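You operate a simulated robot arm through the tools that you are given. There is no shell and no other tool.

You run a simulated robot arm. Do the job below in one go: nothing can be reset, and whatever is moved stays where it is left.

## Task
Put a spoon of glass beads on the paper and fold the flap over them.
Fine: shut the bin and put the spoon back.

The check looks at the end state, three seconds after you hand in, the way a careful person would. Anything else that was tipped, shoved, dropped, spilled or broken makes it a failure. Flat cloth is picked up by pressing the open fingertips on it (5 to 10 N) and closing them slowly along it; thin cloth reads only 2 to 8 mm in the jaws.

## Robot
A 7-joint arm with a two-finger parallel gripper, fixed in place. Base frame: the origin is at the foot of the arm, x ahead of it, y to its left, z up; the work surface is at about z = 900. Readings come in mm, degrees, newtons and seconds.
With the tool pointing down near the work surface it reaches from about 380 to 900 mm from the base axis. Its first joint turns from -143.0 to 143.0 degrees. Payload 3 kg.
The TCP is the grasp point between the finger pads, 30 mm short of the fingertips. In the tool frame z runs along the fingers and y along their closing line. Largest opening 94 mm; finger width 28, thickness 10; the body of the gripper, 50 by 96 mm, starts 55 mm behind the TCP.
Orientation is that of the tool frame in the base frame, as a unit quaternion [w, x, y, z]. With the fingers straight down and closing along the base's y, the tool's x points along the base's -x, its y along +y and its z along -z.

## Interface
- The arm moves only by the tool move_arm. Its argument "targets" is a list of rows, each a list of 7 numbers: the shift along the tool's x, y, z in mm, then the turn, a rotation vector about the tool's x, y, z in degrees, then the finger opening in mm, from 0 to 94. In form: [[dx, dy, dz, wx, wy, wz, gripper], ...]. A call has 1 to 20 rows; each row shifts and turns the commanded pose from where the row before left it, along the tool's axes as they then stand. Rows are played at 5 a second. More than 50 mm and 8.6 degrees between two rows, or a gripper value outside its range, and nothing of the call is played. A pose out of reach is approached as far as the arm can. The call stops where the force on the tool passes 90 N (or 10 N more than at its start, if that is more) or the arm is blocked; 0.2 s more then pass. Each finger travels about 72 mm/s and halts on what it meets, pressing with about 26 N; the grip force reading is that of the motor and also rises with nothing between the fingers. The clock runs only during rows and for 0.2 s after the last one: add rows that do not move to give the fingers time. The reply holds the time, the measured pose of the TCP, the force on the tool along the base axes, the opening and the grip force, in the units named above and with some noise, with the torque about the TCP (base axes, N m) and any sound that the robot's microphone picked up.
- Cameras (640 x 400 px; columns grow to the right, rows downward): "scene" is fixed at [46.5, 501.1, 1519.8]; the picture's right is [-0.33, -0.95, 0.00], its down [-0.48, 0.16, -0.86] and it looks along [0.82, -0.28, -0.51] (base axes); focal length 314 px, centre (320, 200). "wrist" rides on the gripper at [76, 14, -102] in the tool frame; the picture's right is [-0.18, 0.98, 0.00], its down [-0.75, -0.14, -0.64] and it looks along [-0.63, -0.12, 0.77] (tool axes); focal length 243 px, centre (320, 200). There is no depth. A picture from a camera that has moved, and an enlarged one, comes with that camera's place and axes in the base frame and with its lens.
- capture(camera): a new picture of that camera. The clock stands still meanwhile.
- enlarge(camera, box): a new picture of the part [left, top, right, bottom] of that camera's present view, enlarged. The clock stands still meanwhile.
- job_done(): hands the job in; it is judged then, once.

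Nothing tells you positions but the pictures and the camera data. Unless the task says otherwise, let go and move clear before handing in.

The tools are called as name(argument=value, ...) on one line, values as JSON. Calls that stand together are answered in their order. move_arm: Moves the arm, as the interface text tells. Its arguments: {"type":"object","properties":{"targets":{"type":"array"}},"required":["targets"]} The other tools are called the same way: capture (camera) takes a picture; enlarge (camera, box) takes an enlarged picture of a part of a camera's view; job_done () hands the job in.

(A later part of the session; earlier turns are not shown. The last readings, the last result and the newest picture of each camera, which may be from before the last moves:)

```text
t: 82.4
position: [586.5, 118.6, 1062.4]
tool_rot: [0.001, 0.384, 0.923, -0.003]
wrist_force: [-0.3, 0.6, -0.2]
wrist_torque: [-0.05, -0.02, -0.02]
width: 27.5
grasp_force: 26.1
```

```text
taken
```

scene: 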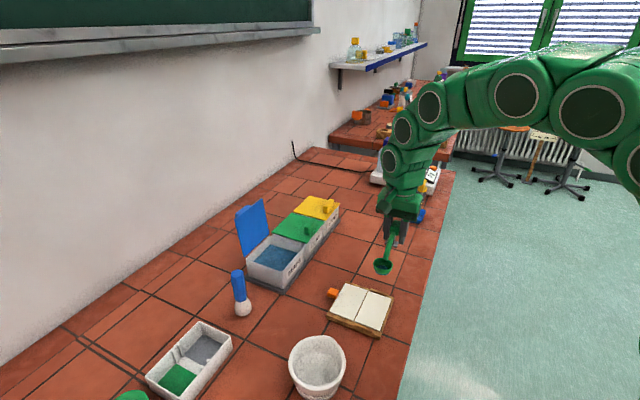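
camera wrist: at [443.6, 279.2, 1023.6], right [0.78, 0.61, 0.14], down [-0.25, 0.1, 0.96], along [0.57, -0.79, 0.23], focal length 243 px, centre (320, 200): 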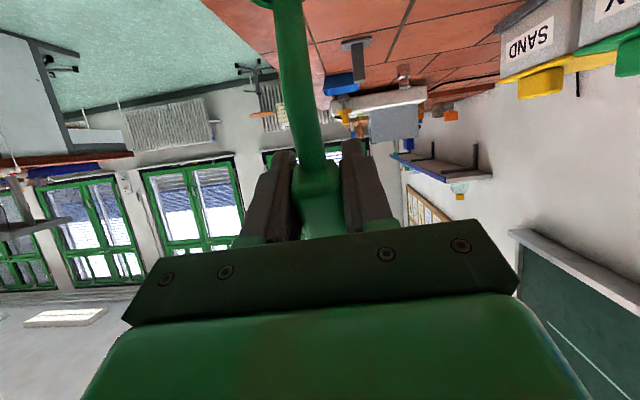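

move_arm(targets=[[0, 0, 0, 0, 0, -4, 14], [0, 0, 0, 0, 0, -8, 14], [0, 0, 0, 0, 0, -8.5, 14], [0, 0, 0, 0, 0, -8.5, 14], [0, 0, 0, 0, 0, -8.5, 14], [0, 0, 0, 0, 0, -8.5, 14], [0, 0, 0, 0, 0, -8.5, 14], [0, 0, 0, 0, 0, -8.5, 14], [0, 0, 0, 0, 0, -8.5, 14], [0, 0, 0, 0, 0, -8.5, 14], [0, 0, 0, 0, 0, -8.5, 14], [0, 0, 0, 0, 0, 0, 14]])

move_arm(targets=[[0, 0, 0, 0, 0, -4, 14], [0, 0, 0, 0, 0, -8, 14], [0, 0, 0, 0, 0, -8.5, 14], [0, 0, 0, 0, 0, -8.5, 14], [0, 0, 0, 0, 0, -8.5, 14], [0, 0, 0, 0, 0, -8.5, 14], [0, 0, 0, 0, 0, -8.5, 14], [0, 0, 0, 0, 0, -8.5, 14], [0, 0, 0, 0, 0, -8.5, 14], [0, 0, 0, 0, 0, -8.5, 14], [0, 0, 0, 0, 0, -7.5, 14], [0, 0, 0, 0, 0, -4, 14], [0, 0, 0, 0, 0, 0, 14]])

capture(camera="scene")

```text
t: 85.0
position: [587.3, 117.4, 1062.5]
tool_rot: [-0.001, -0.37, 0.929, -0.002]
wrist_force: [-0.3, -0.1, -0.1]
wrist_torque: [0.01, -0.04, 0.0]
width: 27.3
grasp_force: 25.6
```

```text
t: 87.8
position: [586.6, 118.4, 1061.6]
tool_rot: [0.002, 0.924, -0.383, 0.001]
wrist_force: [0.0, 0.3, -1.2]
wrist_torque: [0.01, 0.02, -0.02]
width: 27.5
grasp_force: 26.2
```

```text
taken
```

scene: 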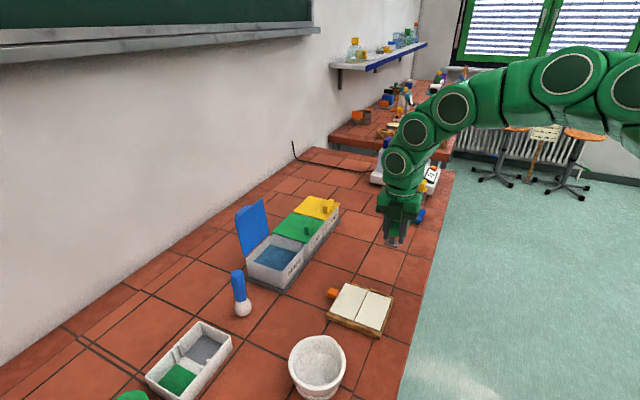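

The spoon now points the other way. Moving it over the board from the left side.

move_arm(targets=[[-6, 0, 0, 0, 0, 0, 14], [-14, 0, 0, 0, 0, 0, 14], [-22, 0, 0, 0, 0, 0, 14], [-22, 0, 0, 0, 0, 0, 14], [-22, 0, 0, 0, 0, 0, 14], [-22, 0, 0, 0, 0, 0, 14], [-22, 0, 0, 0, 0, 0, 14], [-22, 0, 0, 0, 0, 0, 14], [-22, 0, 0, 0, 0, 0, 14], [-22, 0, 0, 0, 0, 0, 14], [-22, 0, 0, 0, 0, 0, 14], [-20, 0, 0, 0, 0, 0, 14], [-14, 0, 0, 0, 0, 0, 14], [-6, 0, 0, 0, 0, 0, 14], [0, 0, 0, 0, 0, 0, 14]])

capture(camera="scene")

enlarge(camera="scene", box=[280, 220, 420, 360])

```text
t: 91.0
position: [403.7, 300.5, 1060.4]
tool_rot: [0.003, 0.923, -0.384, 0.001]
wrist_force: [-0.5, -0.3, -0.8]
wrist_torque: [0.0, 0.03, -0.01]
width: 27.4
grasp_force: 25.9
```

```text
taken
```

scene: 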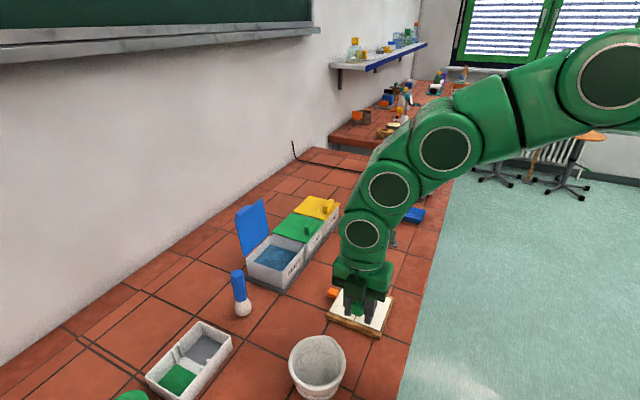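

```text
2.86 times, centred on (350, 290) of scene
camera zoom: at [46.5, 501.1, 1519.8], right [-0.33, -0.95, 0.0], down [-0.48, 0.16, -0.86], along [0.82, -0.28, -0.51], focal length 897 px, centre (234, -57)
```

zoom: 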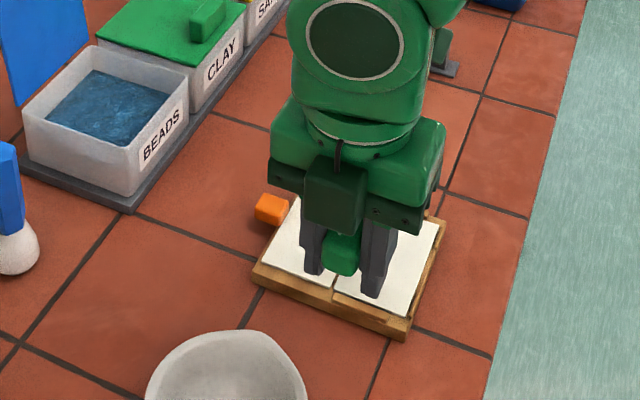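

capture(camera="wrist")

enlarge(camera="scene", box=[320, 250, 400, 340])

```text
taken
camera wrist: at [448.3, 237.5, 1163.4], right [-0.83, -0.56, 0.0], down [-0.43, 0.64, 0.64], along [-0.36, 0.53, -0.77], focal length 243 px, centre (320, 200)
```

wrist: 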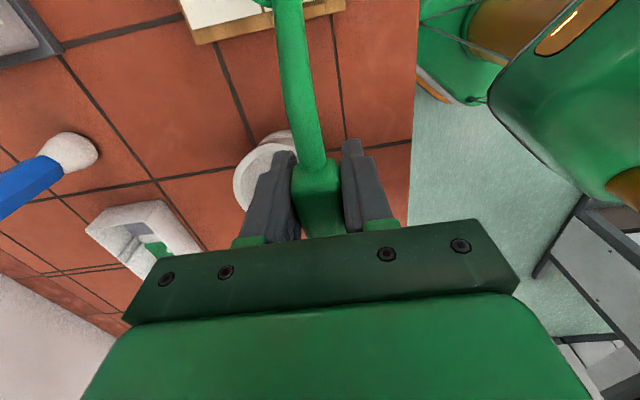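

```text
4.44 times, centred on (360, 295) of scene
camera zoom: at [46.5, 501.1, 1519.8], right [-0.33, -0.95, 0.0], down [-0.48, 0.16, -0.86], along [0.82, -0.28, -0.51], focal length 1395 px, centre (142, -222)
```

zoom: 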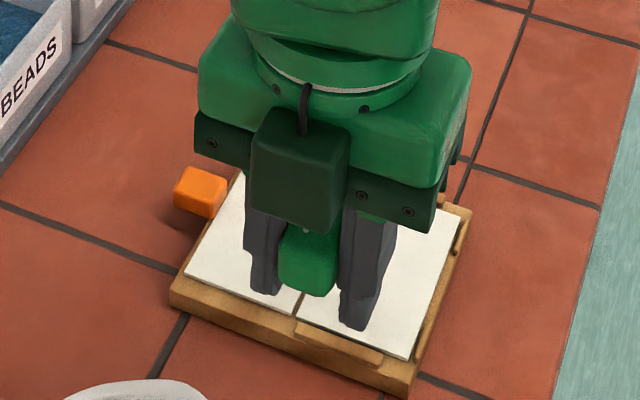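

Now I'm pitching about the lip (fixed over the paper) at height first, then I'll lower.

move_arm(targets=[[3.05, 0, -8.2, 0, -4, 0, 14], [3.05, 0, -8.2, 0, -4, 0, 14], [3.05, 0, -8.2, 0, -4, 0, 14], [3.05, 0, -8.2, 0, -4, 0, 14], [3.05, 0, -8.2, 0, -4, 0, 14], [3.05, 0, -8.2, 0, -4, 0, 14], [3.05, 0, -8.2, 0, -4, 0, 14], [3.05, 0, -8.2, 0, -4, 0, 14], [0, 0, 0, 0, 0, 0, 14]])

capture(camera="scene")

```text
t: 93.0
position: [432.2, 273.8, 1117.2]
tool_rot: [-0.104, 0.888, -0.368, -0.254]
wrist_force: [0.6, 0.4, 0.1]
wrist_torque: [0.03, 0.0, 0.0]
width: 27.4
grasp_force: 26.2
```

```text
taken
```

scene: 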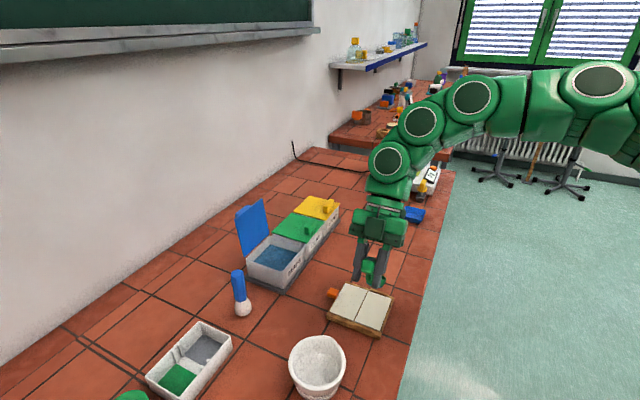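

move_arm(targets=[[10.6, 0, 17, 0, 0, 0, 14], [10.6, 0, 17, 0, 0, 0, 14], [10.6, 0, 17, 0, 0, 0, 14], [3.05, 0, -8.2, 0, -4, 0, 14], [3.05, 0, -8.2, 0, -4, 0, 14], [3.05, 0, -8.2, 0, -4, 0, 14], [3.05, 0, -8.2, 0, -4, 0, 14], [3.05, 0, -8.2, 0, -4, 0, 14], [3.05, 0, -8.2, 0, -4, 0, 14], [0, 0, 0, 0, 0, 0, 14]])

enlarge(camera="scene", box=[300, 160, 440, 340])

```text
t: 95.2
position: [463.5, 240.9, 1082.8]
tool_rot: [-0.179, 0.815, -0.34, -0.434]
wrist_force: [-0.2, 0.2, 0.0]
wrist_torque: [0.02, -0.04, 0.02]
width: 27.4
grasp_force: 26.0
```

```text
2.22 times, centred on (370, 250) of scene
camera zoom: at [46.5, 501.1, 1519.8], right [-0.33, -0.95, 0.0], down [-0.48, 0.16, -0.86], along [0.82, -0.28, -0.51], focal length 697 px, centre (209, 89)
```

zoom: 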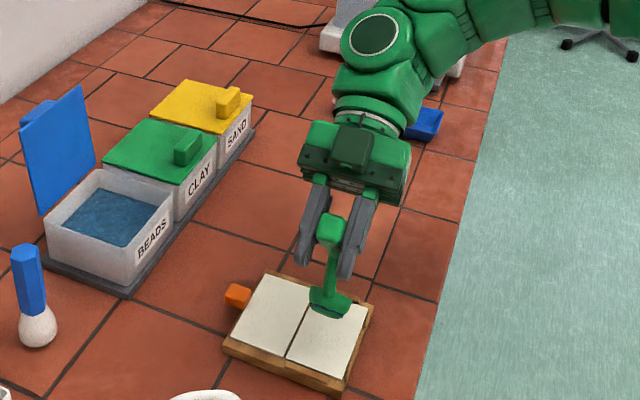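

Tracking is good and the wrist has room. Lowering the lip near the paper and tilting further.

move_arm(targets=[[12.4, 0, 8.4, 0, 0, 0, 14], [12.4, 0, 8.4, 0, 0, 0, 14], [3.05, 0, -8.2, 0, -4, 0, 14], [3.05, 0, -8.2, 0, -4, 0, 14], [3.05, 0, -8.2, 0, -4, 0, 14], [3.05, 0, -8.2, 0, -4, 0, 14], [0, 0, 0, 0, 0, 0, 14]])

enlarge(camera="scene", box=[300, 200, 420, 340])

```text
t: 96.8
position: [488.2, 216.4, 1057.7]
tool_rot: [-0.223, 0.747, -0.311, -0.543]
wrist_force: [-0.7, 1.0, -0.7]
wrist_torque: [0.04, -0.03, 0.03]
width: 27.5
grasp_force: 25.5
```

```text
2.86 times, centred on (360, 270) of scene
camera zoom: at [46.5, 501.1, 1519.8], right [-0.33, -0.95, 0.0], down [-0.48, 0.16, -0.86], along [0.82, -0.28, -0.51], focal length 897 px, centre (206, 0)
```

zoom: 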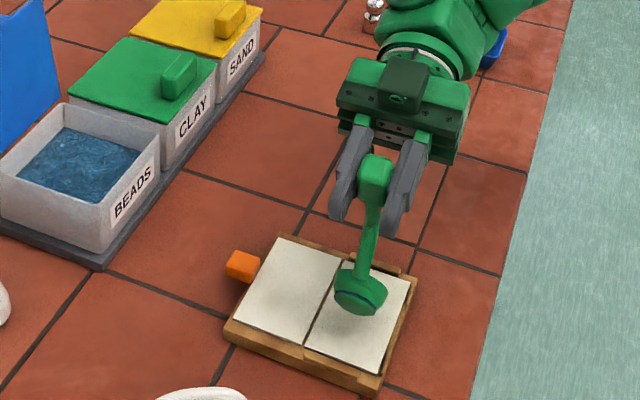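

move_arm(targets=[[3.05, 0, -8.2, 0, -4, 0, 14], [3.05, 0, -8.2, 0, -4, 0, 14], [3.05, 0, -8.2, 0, -4, 0, 14], [0, 0, 0, 0, 0, 0, 14], [0, 0, 0, 0, 0, 0, 14]])

enlarge(camera="scene", box=[300, 200, 420, 340])

```text
t: 98.0
position: [508.1, 198.1, 1055.0]
tool_rot: [-0.255, 0.687, -0.287, -0.617]
wrist_force: [0.3, -0.1, -1.0]
wrist_torque: [0.01, 0.04, -0.02]
width: 27.5
grasp_force: 26.3
```

```text
2.86 times, centred on (360, 270) of scene
camera zoom: at [46.5, 501.1, 1519.8], right [-0.33, -0.95, 0.0], down [-0.48, 0.16, -0.86], along [0.82, -0.28, -0.51], focal length 897 px, centre (206, 0)
```

zoom: 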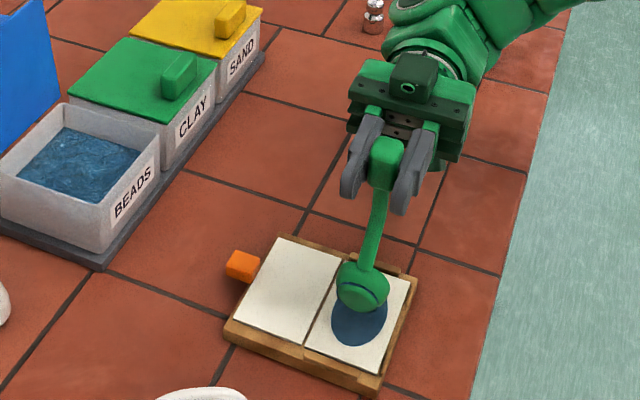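

The beads are now in a patch on the fixed half of the paper, well inside its edges. I'll tilt a little more to empty the bowl, then raise it.

move_arm(targets=[[3.05, 0, -8.2, 0, -4, 0, 14], [3.05, 0, -8.2, 0, -4, 0, 14], [3.05, 0, -8.2, 0, -4, 0, 14], [0, 0, 0, 0, 0, 0, 14], [0, 0, 0, 0, 0, 0, 14], [0, 0, 0, 0, 0, 0, 14]])

enlarge(camera="scene", box=[310, 250, 410, 340])

```text
t: 98.7
position: [499.2, 181.7, 1009.1]
tool_rot: [0.285, -0.638, 0.263, 0.665]
wrist_force: [-3.6, -11.5, 28.1]
wrist_torque: [-3.65, -1.46, -1.23]
width: 27.4
grasp_force: 26.1
out of reach, approached as far as the arm can: row 2, 3
stopped in row 3: the force on the tool passed its limit at 174 N (the readings are from after the stop); the commanded pose is now the measured one
```

```text
4.44 times, centred on (360, 295) of scene
camera zoom: at [46.5, 501.1, 1519.8], right [-0.33, -0.95, 0.0], down [-0.48, 0.16, -0.86], along [0.82, -0.28, -0.51], focal length 1395 px, centre (142, -222)
```

zoom: 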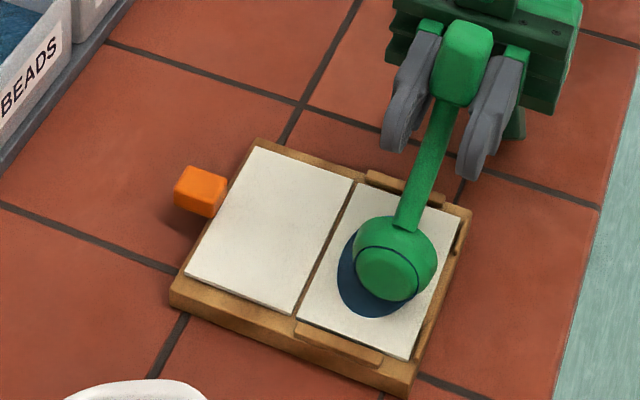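

That last step went out of reach and pressed the bowl down onto the pile, so I stopped. I'm lifting straight up gently and checking everything.

move_arm(targets=[[-4, 0, 0, 0, 0, 0, 14], [-6, 0, 0, 0, 0, 0, 14], [-8, 0, 0, 0, 0, 0, 14], [-10, 0, 0, 0, 0, 0, 14], [0, 0, 0, 0, 0, 0, 14]])

enlarge(camera="scene", box=[310, 230, 420, 340])

capture(camera="scene")

```text
t: 99.9
position: [496.3, 180.5, 1019.9]
tool_rot: [0.285, -0.637, 0.263, 0.667]
wrist_force: [-0.6, 0.1, 0.2]
wrist_torque: [0.04, -0.02, -0.04]
width: 27.4
grasp_force: 26.0
out of reach, approached as far as the arm can: row 2, 3, 4
```

```text
3.64 times, centred on (365, 285) of scene
camera zoom: at [46.5, 501.1, 1519.8], right [-0.33, -0.95, 0.0], down [-0.48, 0.16, -0.86], along [0.82, -0.28, -0.51], focal length 1141 px, centre (156, -109)
```

zoom: 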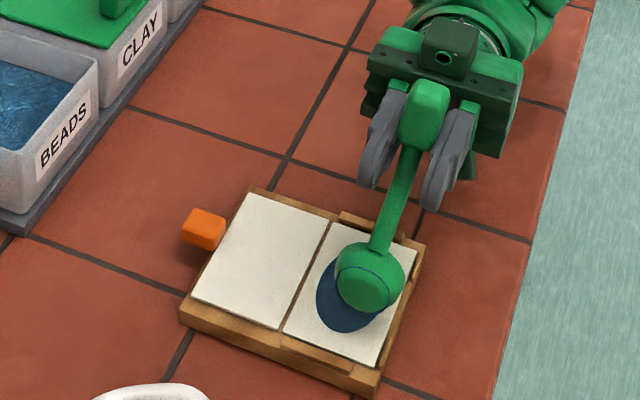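

```text
taken
```

scene: 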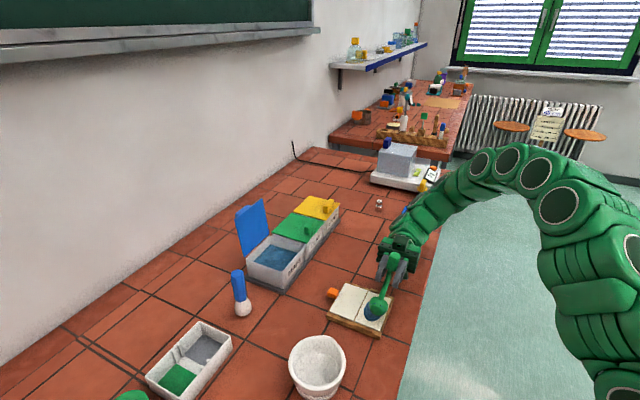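

The wrist hit a joint limit and the spoon slid in the grip when it was pressed down. The board and patch still look in place. I'm backing the pitch off while rising to get away from the limit.

move_arm(targets=[[-5, 0, 6.5, 0, 4, 0, 14], [-6, 0, 6.5, 0, 4, 0, 14], [-6, 0, 6.5, 0, 4, 0, 14], [0, 0, 0, 0, 0, 0, 14]])

enlarge(camera="scene", box=[310, 230, 420, 340])

```text
t: 100.9
position: [482.0, 195.8, 1037.6]
tool_rot: [-0.255, 0.704, -0.291, -0.595]
wrist_force: [-0.5, 0.3, -0.4]
wrist_torque: [-0.01, 0.01, 0.01]
width: 27.0
grasp_force: 26.5
```

```text
3.64 times, centred on (365, 285) of scene
camera zoom: at [46.5, 501.1, 1519.8], right [-0.33, -0.95, 0.0], down [-0.48, 0.16, -0.86], along [0.82, -0.28, -0.51], focal length 1141 px, centre (156, -109)
```

zoom: 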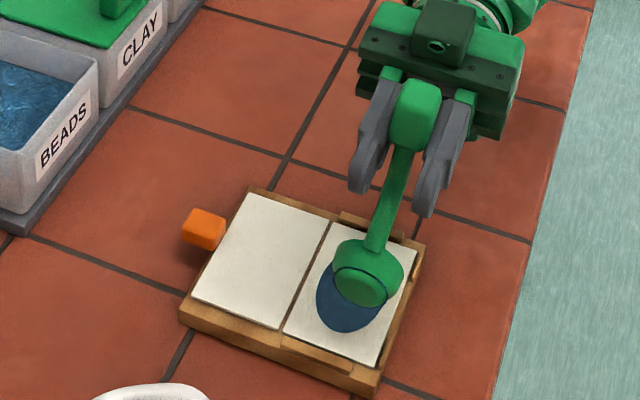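

move_arm(targets=[[-11.8, 0, -1.9, 0, 0, 0, 14], [-11.8, 0, -1.9, 0, 0, 0, 14], [-11.8, 0, -1.9, 0, 0, 0, 14], [-11.8, 0, -1.9, 0, 0, 0, 14], [-11.8, 0, -1.9, 0, 0, 0, 14], [0, 0, 0, 0, 0, 0, 14]])

enlarge(camera="scene", box=[310, 210, 420, 340])

capture(camera="wrist")

```text
t: 102.3
position: [482.6, 195.0, 1098.8]
tool_rot: [-0.256, 0.704, -0.292, -0.595]
wrist_force: [0.0, 0.6, 0.2]
wrist_torque: [-0.01, 0.01, -0.02]
width: 27.2
grasp_force: 25.8
```

```text
3.08 times, centred on (365, 275) of scene
camera zoom: at [46.5, 501.1, 1519.8], right [-0.33, -0.95, 0.0], down [-0.48, 0.16, -0.86], along [0.82, -0.28, -0.51], focal length 966 px, centre (182, -31)
```

zoom: 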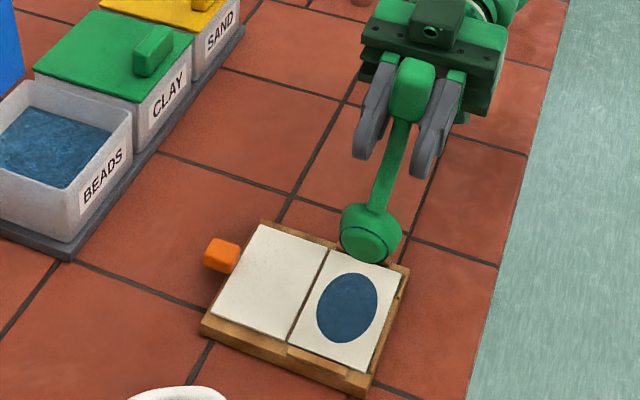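

```text
taken
camera wrist: at [551.1, 105.3, 1039.4], right [-0.72, -0.67, 0.17], down [0.45, -0.28, 0.85], along [-0.52, 0.69, 0.5], focal length 243 px, centre (320, 200)
```

wrist: 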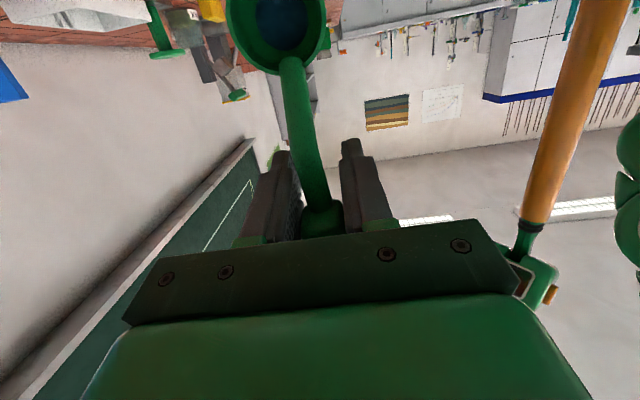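

The patch of beads is intact on the paper. I'm zooming in on the bowl to see whether anything is left in it and how the spoon now sits in the grip.

enlarge(camera="wrist", box=[200, 0, 420, 240])

enlarge(camera="scene", box=[350, 210, 400, 310])

```text
1.67 times, centred on (310, 120) of wrist
camera zoom: at [551.1, 105.3, 1039.4], right [-0.72, -0.67, 0.17], down [0.45, -0.28, 0.85], along [-0.52, 0.69, 0.5], focal length 404 px, centre (337, 333)
```

zoom: 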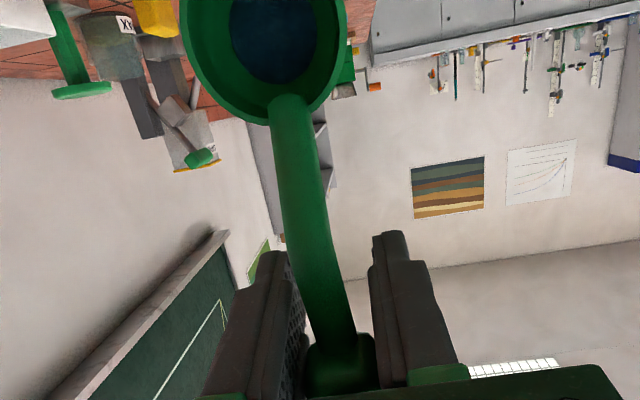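

```text
4.00 times, centred on (375, 260) of scene
camera zoom: at [46.5, 501.1, 1519.8], right [-0.33, -0.95, 0.0], down [-0.48, 0.16, -0.86], along [0.82, -0.28, -0.51], focal length 1255 px, centre (100, -40)
```

zoom: 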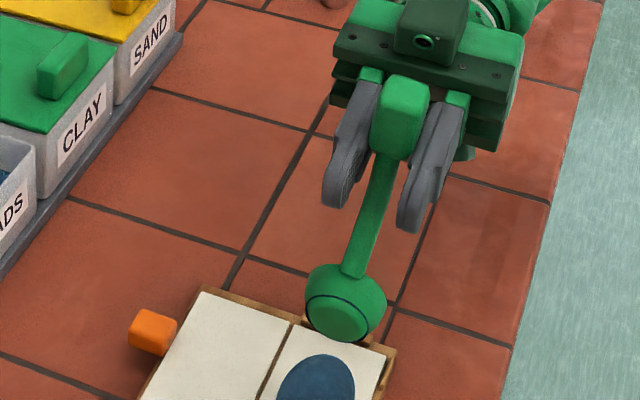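

There still seems to be something dark in the bowl, and the spoon has slid about 28 mm back in the grip, though it is still held firmly. I'll level it slowly at height and look into the bowl.

move_arm(targets=[[-1.5, 0, 6.4, 0, 4, 0, 14], [-1.5, 0, 6.4, 0, 4, 0, 14], [-1.5, 0, 6.4, 0, 4, 0, 14], [-1.5, 0, 6.4, 0, 4, 0, 14], [-1.5, 0, 6.4, 0, 4, 0, 14], [-1.5, 0, 6.4, 0, 4, 0, 14], [-1.5, 0, 6.4, 0, 4, 0, 14], [-1.5, 0, 6.4, 0, 4, 0, 14], [-1.5, 0, 6.4, 0, 4, 0, 14], [-1.5, 0, 6.4, 0, 4, 0, 14], [-1.5, 0, 6.4, 0, 4, 0, 14], [-1.5, 0, 6.4, 0, 4, 0, 14], [-1.5, 0, 6.4, 0, 4, 0, 14], [-1.5, 0, 6.4, 0, 4, 0, 14], [-1.5, 0, 6.4, 0, 4, 0, 14], [-1.5, 0, 6.4, 0, 4, 0, 14], [-1.5, 0, 6.4, 0, 4, 0, 14], [0, 0, 0, 0, 0, 0, 14]])

capture(camera="wrist")

enlarge(camera="scene", box=[310, 190, 420, 340])

```text
t: 106.1
position: [416.0, 261.5, 1047.6]
tool_rot: [-0.048, 0.917, -0.384, -0.099]
wrist_force: [-0.6, 0.0, -0.5]
wrist_torque: [0.02, 0.02, -0.03]
width: 27.1
grasp_force: 26.1
```

```text
taken
camera wrist: at [472.6, 182.6, 1131.2], right [-0.83, -0.56, 0.03], down [-0.32, 0.52, 0.79], along [-0.46, 0.65, -0.61], focal length 243 px, centre (320, 200)
```

wrist: 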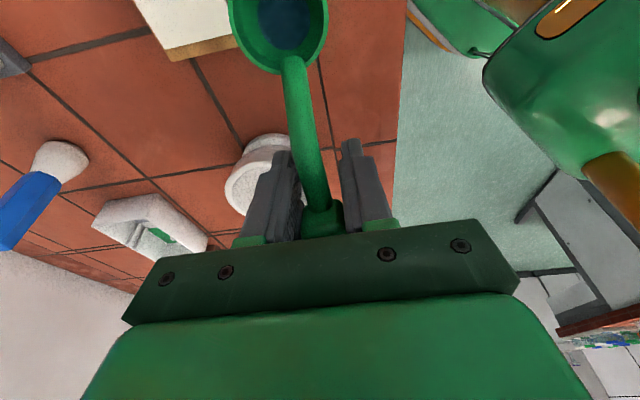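

```text
2.67 times, centred on (365, 265) of scene
camera zoom: at [46.5, 501.1, 1519.8], right [-0.33, -0.95, 0.0], down [-0.48, 0.16, -0.86], along [0.82, -0.28, -0.51], focal length 837 px, centre (200, 27)
```

zoom: 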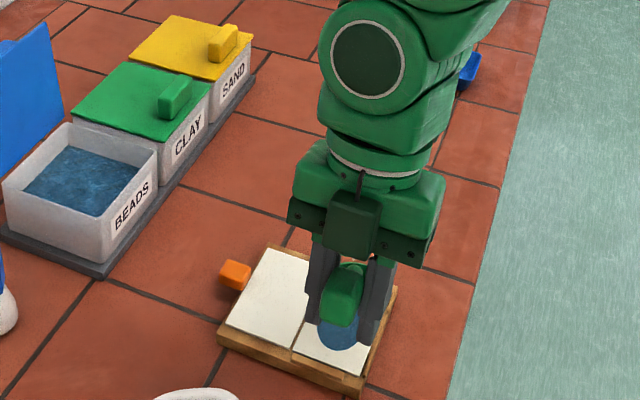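

enlarge(camera="wrist", box=[220, 0, 340, 90])

enlarge(camera="wrist", box=[240, 110, 420, 250])

```text
4.44 times, centred on (280, 45) of wrist
camera zoom: at [472.6, 182.6, 1131.2], right [-0.83, -0.56, 0.03], down [-0.32, 0.52, 0.79], along [-0.46, 0.65, -0.61], focal length 1078 px, centre (498, 889)
```

zoom: 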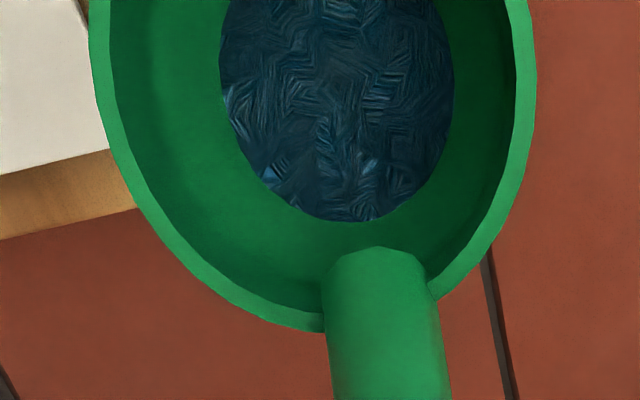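

```text
2.86 times, centred on (330, 180) of wrist
camera zoom: at [472.6, 182.6, 1131.2], right [-0.83, -0.56, 0.03], down [-0.32, 0.52, 0.79], along [-0.46, 0.65, -0.61], focal length 693 px, centre (291, 257)
```

zoom: 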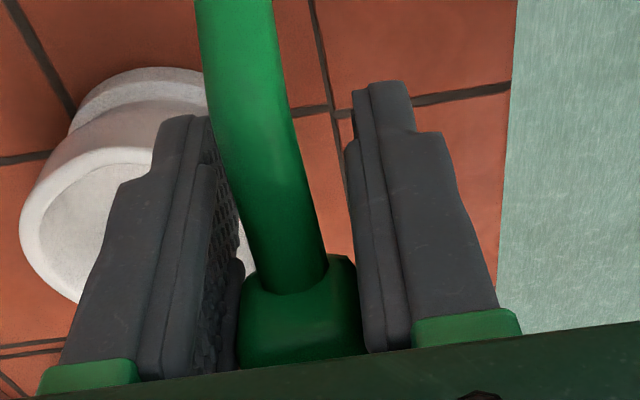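

Part of the load is still in the bowl, since it only flows out near 85°. I'll turn the yaw about 20° to gain wrist room, realign the lip over the patch allowing for the slip, and pour the rest.

move_arm(targets=[[0, 0, 0, 0, 4.2, 0, 14], [0, 0, 0, 0, 4.2, 0, 14], [0, 0, 0, 0, 4.2, 0, 14], [0, 0, 0, 0, 0, 5, 14], [0, 0, 0, 0, 0, 5, 14], [0, 0, 0, 0, 0, 5, 14], [0, 0, 0, 0, 0, 5, 14], [-4, -15, 0, 0, 0, 0, 14], [-4, -15, 0, 0, 0, 0, 14], [-4.5, -14.8, 0, 0, 0, 0, 14], [0, 0, 0, 0, 0, 0, 14]])

capture(camera="wrist")

```text
t: 108.5
position: [451.8, 292.5, 1048.2]
tool_rot: [-0.006, 0.84, -0.543, 0.0]
wrist_force: [-0.9, 0.8, 0.0]
wrist_torque: [0.05, 0.04, -0.01]
width: 27.1
grasp_force: 26.1
```

```text
taken
camera wrist: at [469.5, 215.6, 1150.2], right [-0.97, -0.24, -0.01], down [-0.19, 0.74, 0.65], along [-0.15, 0.63, -0.76], focal length 243 px, centre (320, 200)
```

wrist: 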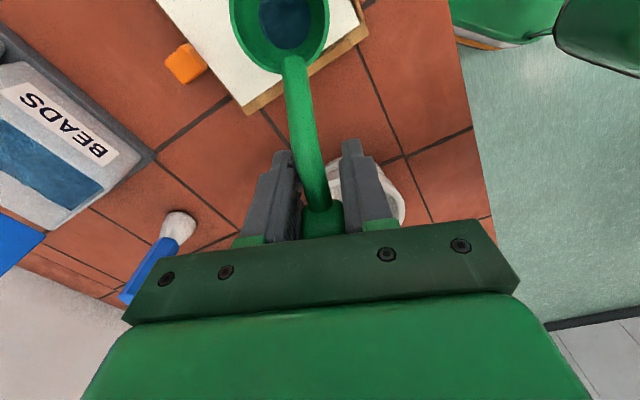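

move_arm(targets=[[1.9, 0, -6.3, 0, -4, 0, 14], [1.9, 0, -6.3, 0, -4, 0, 14], [1.9, 0, -6.3, 0, -4, 0, 14], [1.9, 0, -6.3, 0, -4, 0, 14], [1.9, 0, -6.3, 0, -4, 0, 14], [1.9, 0, -6.3, 0, -4, 0, 14], [1.9, 0, -6.3, 0, -4, 0, 14], [1.9, 0, -6.3, 0, -4, 0, 14], [10.6, 0, 17, 0, 0, 0, 14], [10.6, 0, 17, 0, 0, 0, 14], [1.9, 0, -6.3, 0, -4, 0, 14], [1.9, 0, -6.3, 0, -4, 0, 14], [1.9, 0, -6.3, 0, -4, 0, 14], [1.9, 0, -6.3, 0, -4, 0, 14], [1.9, 0, -6.3, 0, -4, 0, 14], [1.9, 0, -6.3, 0, -4, 0, 14], [0, 0, 0, 0, 0, 0, 14]])

enlarge(camera="scene", box=[300, 190, 420, 340])

capture(camera="wrist")

```text
t: 112.1
position: [475.6, 236.6, 1073.8]
tool_rot: [-0.26, 0.742, -0.474, -0.395]
wrist_force: [-0.2, 0.2, -0.8]
wrist_torque: [0.01, -0.02, -0.01]
width: 27.0
grasp_force: 26.0
```

```text
2.67 times, centred on (360, 265) of scene
camera zoom: at [46.5, 501.1, 1519.8], right [-0.33, -0.95, 0.0], down [-0.48, 0.16, -0.86], along [0.82, -0.28, -0.51], focal length 837 px, centre (213, 27)
```

zoom: 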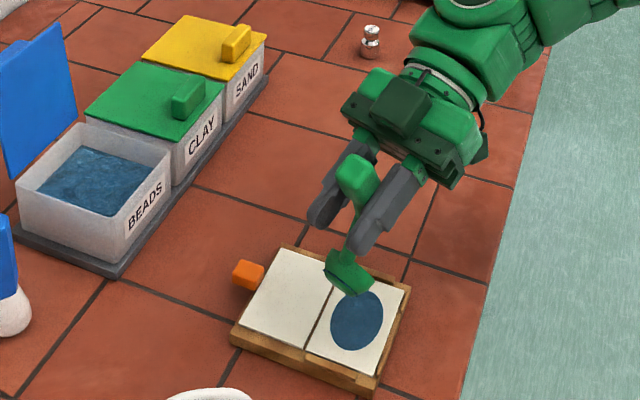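

```text
taken
camera wrist: at [516.0, 116.4, 1066.4], right [-0.94, -0.31, 0.14], down [0.17, -0.05, 0.98], along [-0.3, 0.95, 0.1], focal length 243 px, centre (320, 200)
```

wrist: 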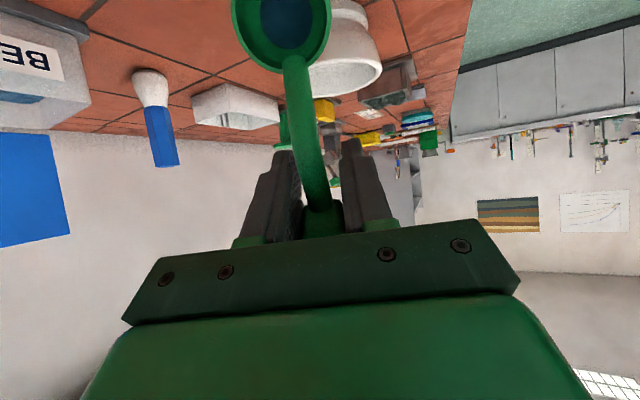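

The lip is over the patch and tracking is fine. Lowering and continuing to about 84°, then waiting for the flow.

move_arm(targets=[[12.5, 0, 8.3, 0, 0, 0, 14], [12.5, 0, 8.3, 0, 0, 0, 14], [12.5, 0, 8.3, 0, 0, 0, 14], [1.9, 0, -6.3, 0, -4, 0, 14], [1.9, 0, -6.3, 0, -4, 0, 14], [1.9, 0, -6.3, 0, -4, 0, 14], [1.9, 0, -6.3, 0, -4, 0, 14], [1.9, 0, -6.3, 0, -4, 0, 14], [0, 0, 0, 0, 0, 0, 14]])

enlarge(camera="scene", box=[310, 220, 420, 340])

```text
t: 114.1
position: [490.1, 207.7, 1032.4]
tool_rot: [-0.338, 0.663, -0.422, -0.518]
wrist_force: [0.1, -0.3, -0.3]
wrist_torque: [0.01, 0.03, 0.0]
width: 27.3
grasp_force: 26.9
```

```text
3.33 times, centred on (365, 280) of scene
camera zoom: at [46.5, 501.1, 1519.8], right [-0.33, -0.95, 0.0], down [-0.48, 0.16, -0.86], along [0.82, -0.28, -0.51], focal length 1046 px, centre (170, -67)
```

zoom: 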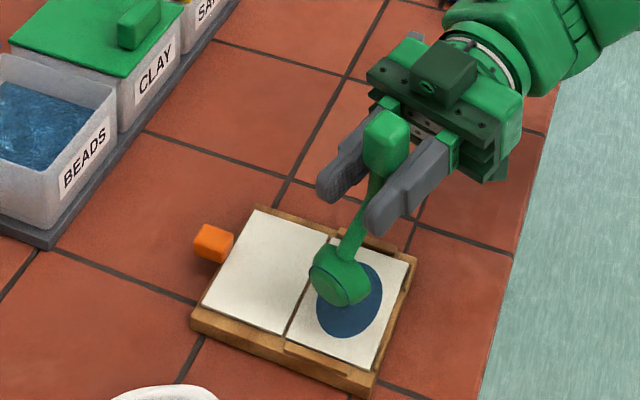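

move_arm(targets=[[1.9, 0, -6.3, 0, -4, 0, 14], [1.9, 0, -6.3, 0, -4, 0, 14], [0, 0, 0, 0, 0, 0, 14], [0, 0, 0, 0, 0, 0, 14], [0, 0, 0, 0, 0, 0, 14], [0, 0, 0, 0, 0, 0, 14], [0, 0, 0, 0, 0, 0, 14], [0, 0, 0, 0, 0, 0, 14], [0, 0, 0, 0, 0, 0, 14], [0, 0, 0, 0, 0, 0, 14]])

enlarge(camera="scene", box=[310, 220, 420, 340])

enlarge(camera="wrist", box=[220, 0, 340, 90])

```text
t: 116.3
position: [495.0, 195.2, 1032.6]
tool_rot: [-0.368, 0.625, -0.399, -0.561]
wrist_force: [0.2, -0.8, -0.9]
wrist_torque: [-0.03, 0.01, -0.01]
width: 27.1
grasp_force: 26.3
```

```text
3.33 times, centred on (365, 280) of scene
camera zoom: at [46.5, 501.1, 1519.8], right [-0.33, -0.95, 0.0], down [-0.48, 0.16, -0.86], along [0.82, -0.28, -0.51], focal length 1046 px, centre (170, -67)
```

zoom: 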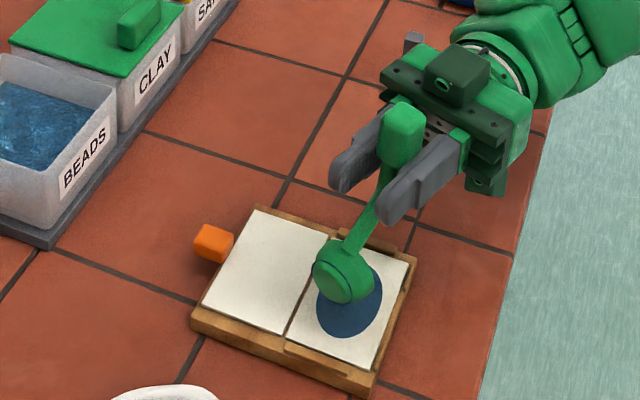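

```text
4.44 times, centred on (280, 45) of wrist
camera zoom: at [527.9, 91.2, 965.7], right [-0.9, -0.39, 0.17], down [0.35, -0.46, 0.81], along [-0.24, 0.8, 0.55], focal length 1078 px, centre (498, 889)
```

zoom: 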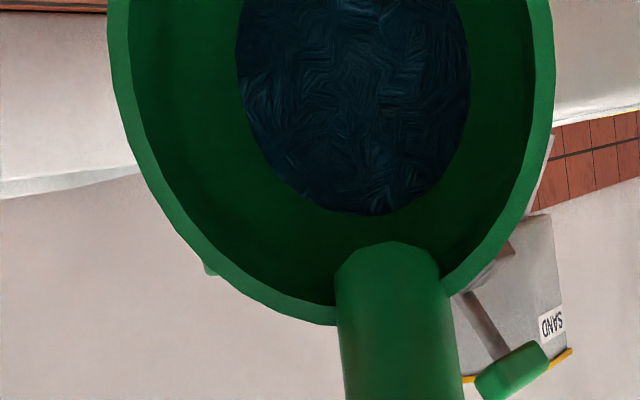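

move_arm(targets=[[1.9, 0, -6.3, 0, -4, 0, 14], [0, 0, 0, 0, 0, 0, 14], [0, 0, 0, 0, 0, 0, 14], [0, 0, 0, 0, 0, 0, 14]])

enlarge(camera="scene", box=[310, 220, 420, 340])

enlarge(camera="wrist", box=[220, 0, 340, 90])

```text
t: 117.3
position: [498.3, 190.3, 1029.8]
tool_rot: [-0.38, 0.605, -0.385, -0.584]
wrist_force: [-0.3, 1.4, 0.9]
wrist_torque: [-0.03, 0.03, -0.02]
width: 27.2
grasp_force: 26.1
```

```text
3.33 times, centred on (365, 280) of scene
camera zoom: at [46.5, 501.1, 1519.8], right [-0.33, -0.95, 0.0], down [-0.48, 0.16, -0.86], along [0.82, -0.28, -0.51], focal length 1046 px, centre (170, -67)
```

zoom: 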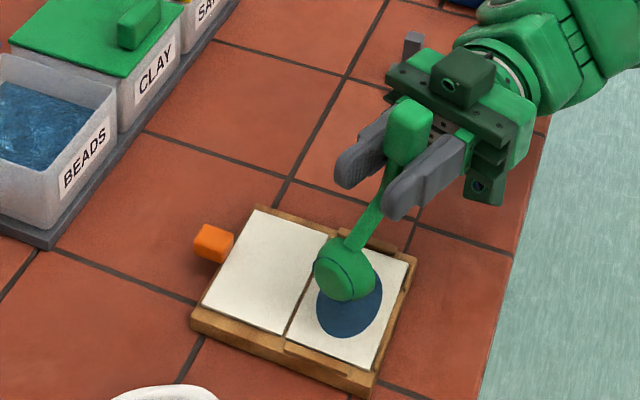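

```text
4.44 times, centred on (280, 45) of wrist
camera zoom: at [528.9, 90.0, 956.7], right [-0.9, -0.4, 0.17], down [0.38, -0.51, 0.77], along [-0.22, 0.76, 0.61], focal length 1078 px, centre (498, 889)
```

zoom: 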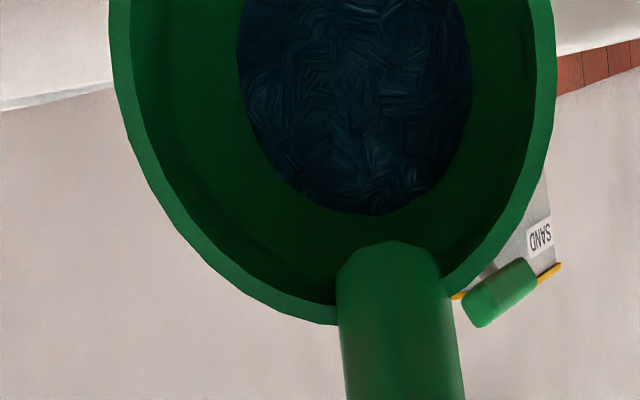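

move_arm(targets=[[-1.1, 0, -6.3, 0, -4, 0, 14], [0, 0, 0, 0, 0, 0, 14], [0, 0, 0, 0, 0, 0, 14]])

enlarge(camera="scene", box=[310, 220, 420, 340])

capture(camera="wrist")

```text
t: 118.1
position: [500.0, 185.0, 1030.9]
tool_rot: [0.394, -0.584, 0.371, 0.605]
wrist_force: [0.2, -0.8, -0.6]
wrist_torque: [0.0, 0.04, 0.0]
width: 27.1
grasp_force: 26.4
```

```text
3.33 times, centred on (365, 280) of scene
camera zoom: at [46.5, 501.1, 1519.8], right [-0.33, -0.95, 0.0], down [-0.48, 0.16, -0.86], along [0.82, -0.28, -0.51], focal length 1046 px, centre (170, -67)
```

zoom: 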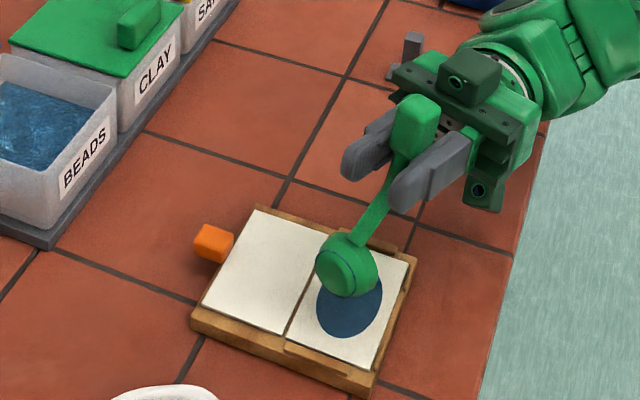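

```text
taken
camera wrist: at [529.2, 88.8, 950.8], right [-0.89, -0.41, 0.17], down [0.4, -0.56, 0.73], along [-0.2, 0.72, 0.66], focal length 243 px, centre (320, 200)
```

wrist: 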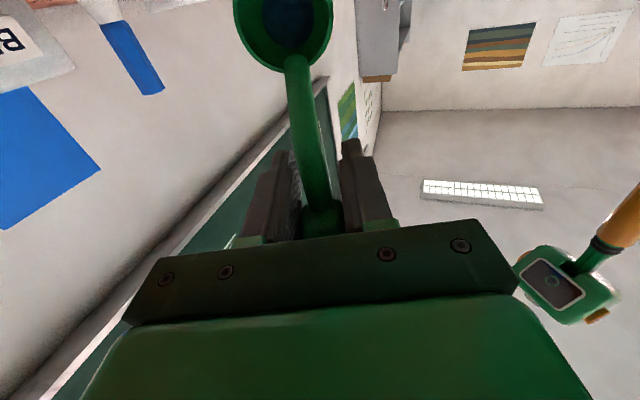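

enlarge(camera="scene", box=[350, 235, 390, 320])

enlarge(camera="wrist", box=[200, 0, 400, 240])

```text
4.71 times, centred on (370, 278) of scene
camera zoom: at [46.5, 501.1, 1519.8], right [-0.33, -0.95, 0.0], down [-0.48, 0.16, -0.86], along [0.82, -0.28, -0.51], focal length 1477 px, centre (85, -165)
```

zoom: 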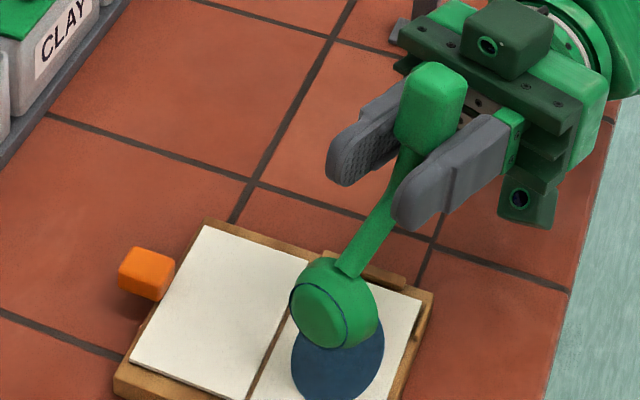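

```text
1.67 times, centred on (300, 120) of wrist
camera zoom: at [529.2, 88.8, 950.8], right [-0.89, -0.41, 0.17], down [0.4, -0.56, 0.73], along [-0.2, 0.72, 0.66], focal length 404 px, centre (353, 333)
```

zoom: 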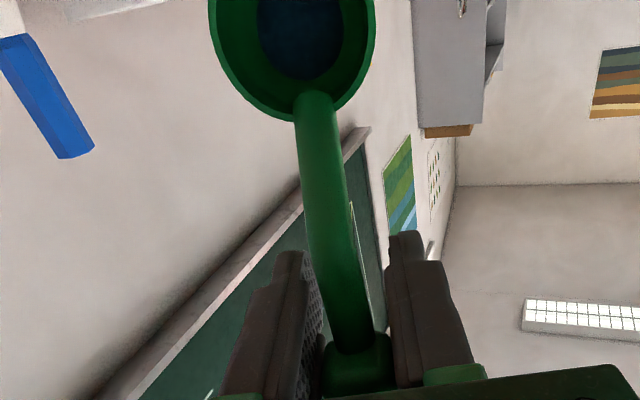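

move_arm(targets=[[-7, 0, -5.5, 0, -4, 0, 14], [-3, 0, -5.5, 0, -4, 0, 14], [0, 0, 0, 0, 0, 0, 14], [0, 0, 0, 0, 0, 0, 14]])

enlarge(camera="scene", box=[310, 220, 420, 340])

enlarge(camera="wrist", box=[200, 0, 400, 240])

```text
t: 119.1
position: [504.2, 172.6, 1039.7]
tool_rot: [0.419, -0.541, 0.343, 0.644]
wrist_force: [0.2, 0.4, -0.8]
wrist_torque: [0.03, 0.01, 0.0]
width: 27.1
grasp_force: 26.0
```

```text
3.33 times, centred on (365, 280) of scene
camera zoom: at [46.5, 501.1, 1519.8], right [-0.33, -0.95, 0.0], down [-0.48, 0.16, -0.86], along [0.82, -0.28, -0.51], focal length 1046 px, centre (170, -67)
```

zoom: 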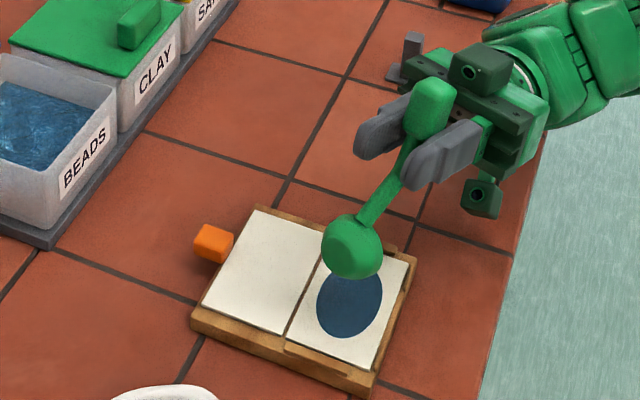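

```text
1.67 times, centred on (300, 120) of wrist
camera zoom: at [529.1, 89.1, 947.2], right [-0.88, -0.44, 0.17], down [0.44, -0.64, 0.63], along [-0.16, 0.63, 0.76], focal length 404 px, centre (353, 333)
```

zoom: 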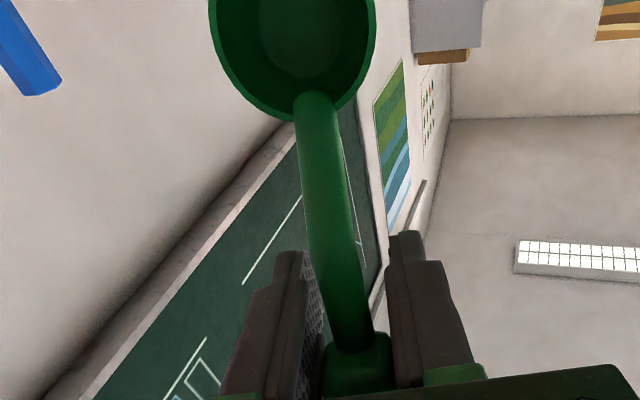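

The bowl is empty now, and all the beads are in a compact patch on the fixed half. I'm raising the spoon clear and levelling it.

move_arm(targets=[[-9, 0, 1.6, 0, 0, 0, 14], [-12, 0, 2, 0, 0, 0, 14], [-15, 0, 2.6, 0, 0, 0, 14], [-15, 0, 2.6, 0, 0, 0, 14], [0, 0, 0, 0, 8.2, 0, 14], [0, 0, 0, 0, 8.2, 0, 14], [0, 0, 0, 0, 8.2, 0, 14], [0, 0, 0, 0, 8.2, 0, 14], [0, 0, 0, 0, 8.2, 0, 14], [0, 0, 0, 0, 8.2, 0, 14], [0, 0, 0, 0, 8.2, 0, 14], [0, 0, 0, 0, 8.2, 0, 14], [0, 0, 0, 0, 8.2, 0, 14], [0, 0, 0, 0, 8.2, 0, 14], [0, 0, 0, 0, 8.2, 0, 14], [0, 0, 0, 0, 8.2, 0, 14], [0, 0, 0, 0, 2, 0, 14], [0, 0, 0, 0, 0, 0, 14]])

capture(camera="scene")

enlarge(camera="scene", box=[310, 250, 420, 340])

```text
t: 122.9
position: [505.6, 173.0, 1092.6]
tool_rot: [-0.004, 0.84, -0.542, 0.003]
wrist_force: [0.7, 0.5, -0.4]
wrist_torque: [-0.02, 0.0, 0.04]
width: 27.1
grasp_force: 26.3
```

```text
taken
```

scene: 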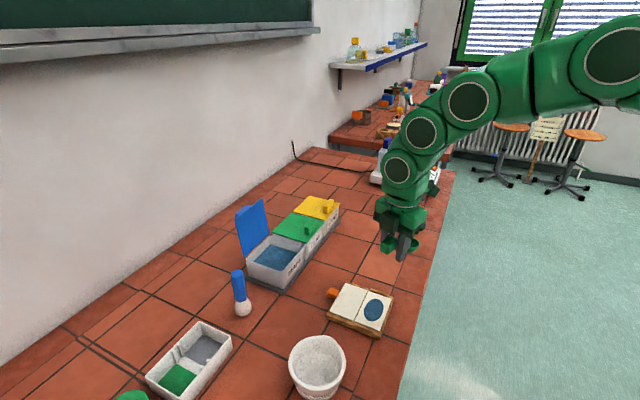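

```text
4.44 times, centred on (365, 295) of scene
camera zoom: at [46.5, 501.1, 1519.8], right [-0.33, -0.95, 0.0], down [-0.48, 0.16, -0.86], along [0.82, -0.28, -0.51], focal length 1395 px, centre (120, -222)
```

zoom: 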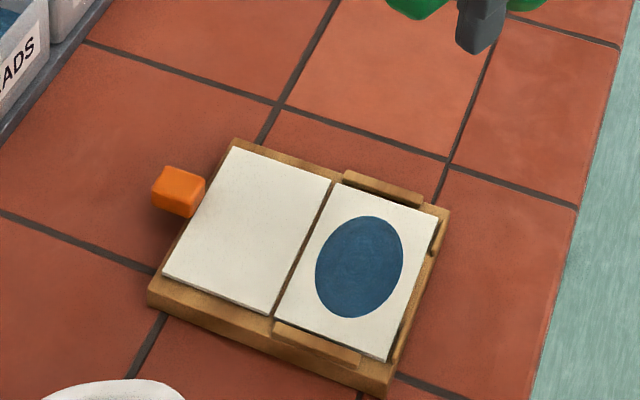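

The patch is clean and centred on the fixed half. I'm turning the spoon back to its pick-up yaw.

move_arm(targets=[[0, 0, 0, 0, 0, 8.4, 14], [0, 0, 0, 0, 0, 8.4, 14], [0, 0, 0, 0, 0, 8.4, 14], [0, 0, 0, 0, 0, 8.4, 14], [0, 0, 0, 0, 0, 8.4, 14], [0, 0, 0, 0, 0, 8.4, 14], [0, 0, 0, 0, 0, 8.4, 14], [0, 0, 0, 0, 0, 8.4, 14], [0, 0, 0, 0, 0, 8.4, 14], [0, 0, 0, 0, 0, 8.4, 14], [0, 0, 0, 0, 0, 8.4, 14], [0, 0, 0, 0, 0, 8.4, 14], [0, 0, 0, 0, 0, 8.4, 14], [0, 0, 0, 0, 0, 8.4, 14], [0, 0, 0, 0, 0, 8.4, 14], [0, 0, 0, 0, 0, 8.4, 14], [0, 0, 0, 0, 0, 8.4, 14], [0, 0, 0, 0, 0, 8.4, 14], [0, 0, 0, 0, 0, 7.6, 14], [0, 0, 0, 0, 0, 0, 14]])

capture(camera="wrist")

enlarge(camera="scene", box=[320, 200, 440, 320])

```text
t: 127.1
position: [505.0, 172.2, 1092.6]
tool_rot: [0.003, 0.379, 0.925, 0.004]
wrist_force: [-0.3, 0.1, -0.9]
wrist_torque: [-0.02, -0.02, 0.03]
width: 27.1
grasp_force: 26.1
```

```text
taken
camera wrist: at [460.2, 236.6, 1195.5], right [0.82, 0.57, 0.01], down [0.43, -0.63, 0.64], along [0.37, -0.52, -0.77], focal length 243 px, centre (320, 200)
```

wrist: 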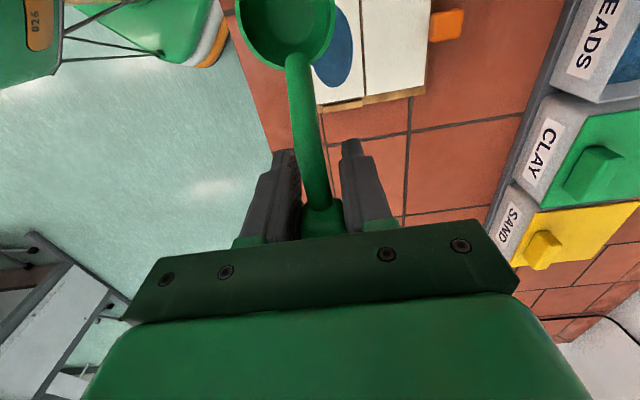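

```text
3.33 times, centred on (380, 260) of scene
camera zoom: at [46.5, 501.1, 1519.8], right [-0.33, -0.95, 0.0], down [-0.48, 0.16, -0.86], along [0.82, -0.28, -0.51], focal length 1046 px, centre (120, 0)
```

zoom: 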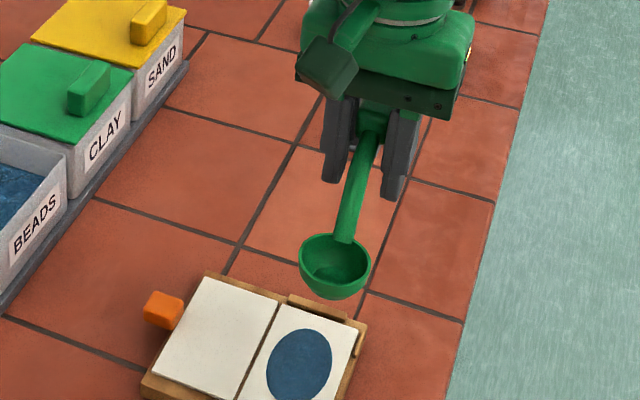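

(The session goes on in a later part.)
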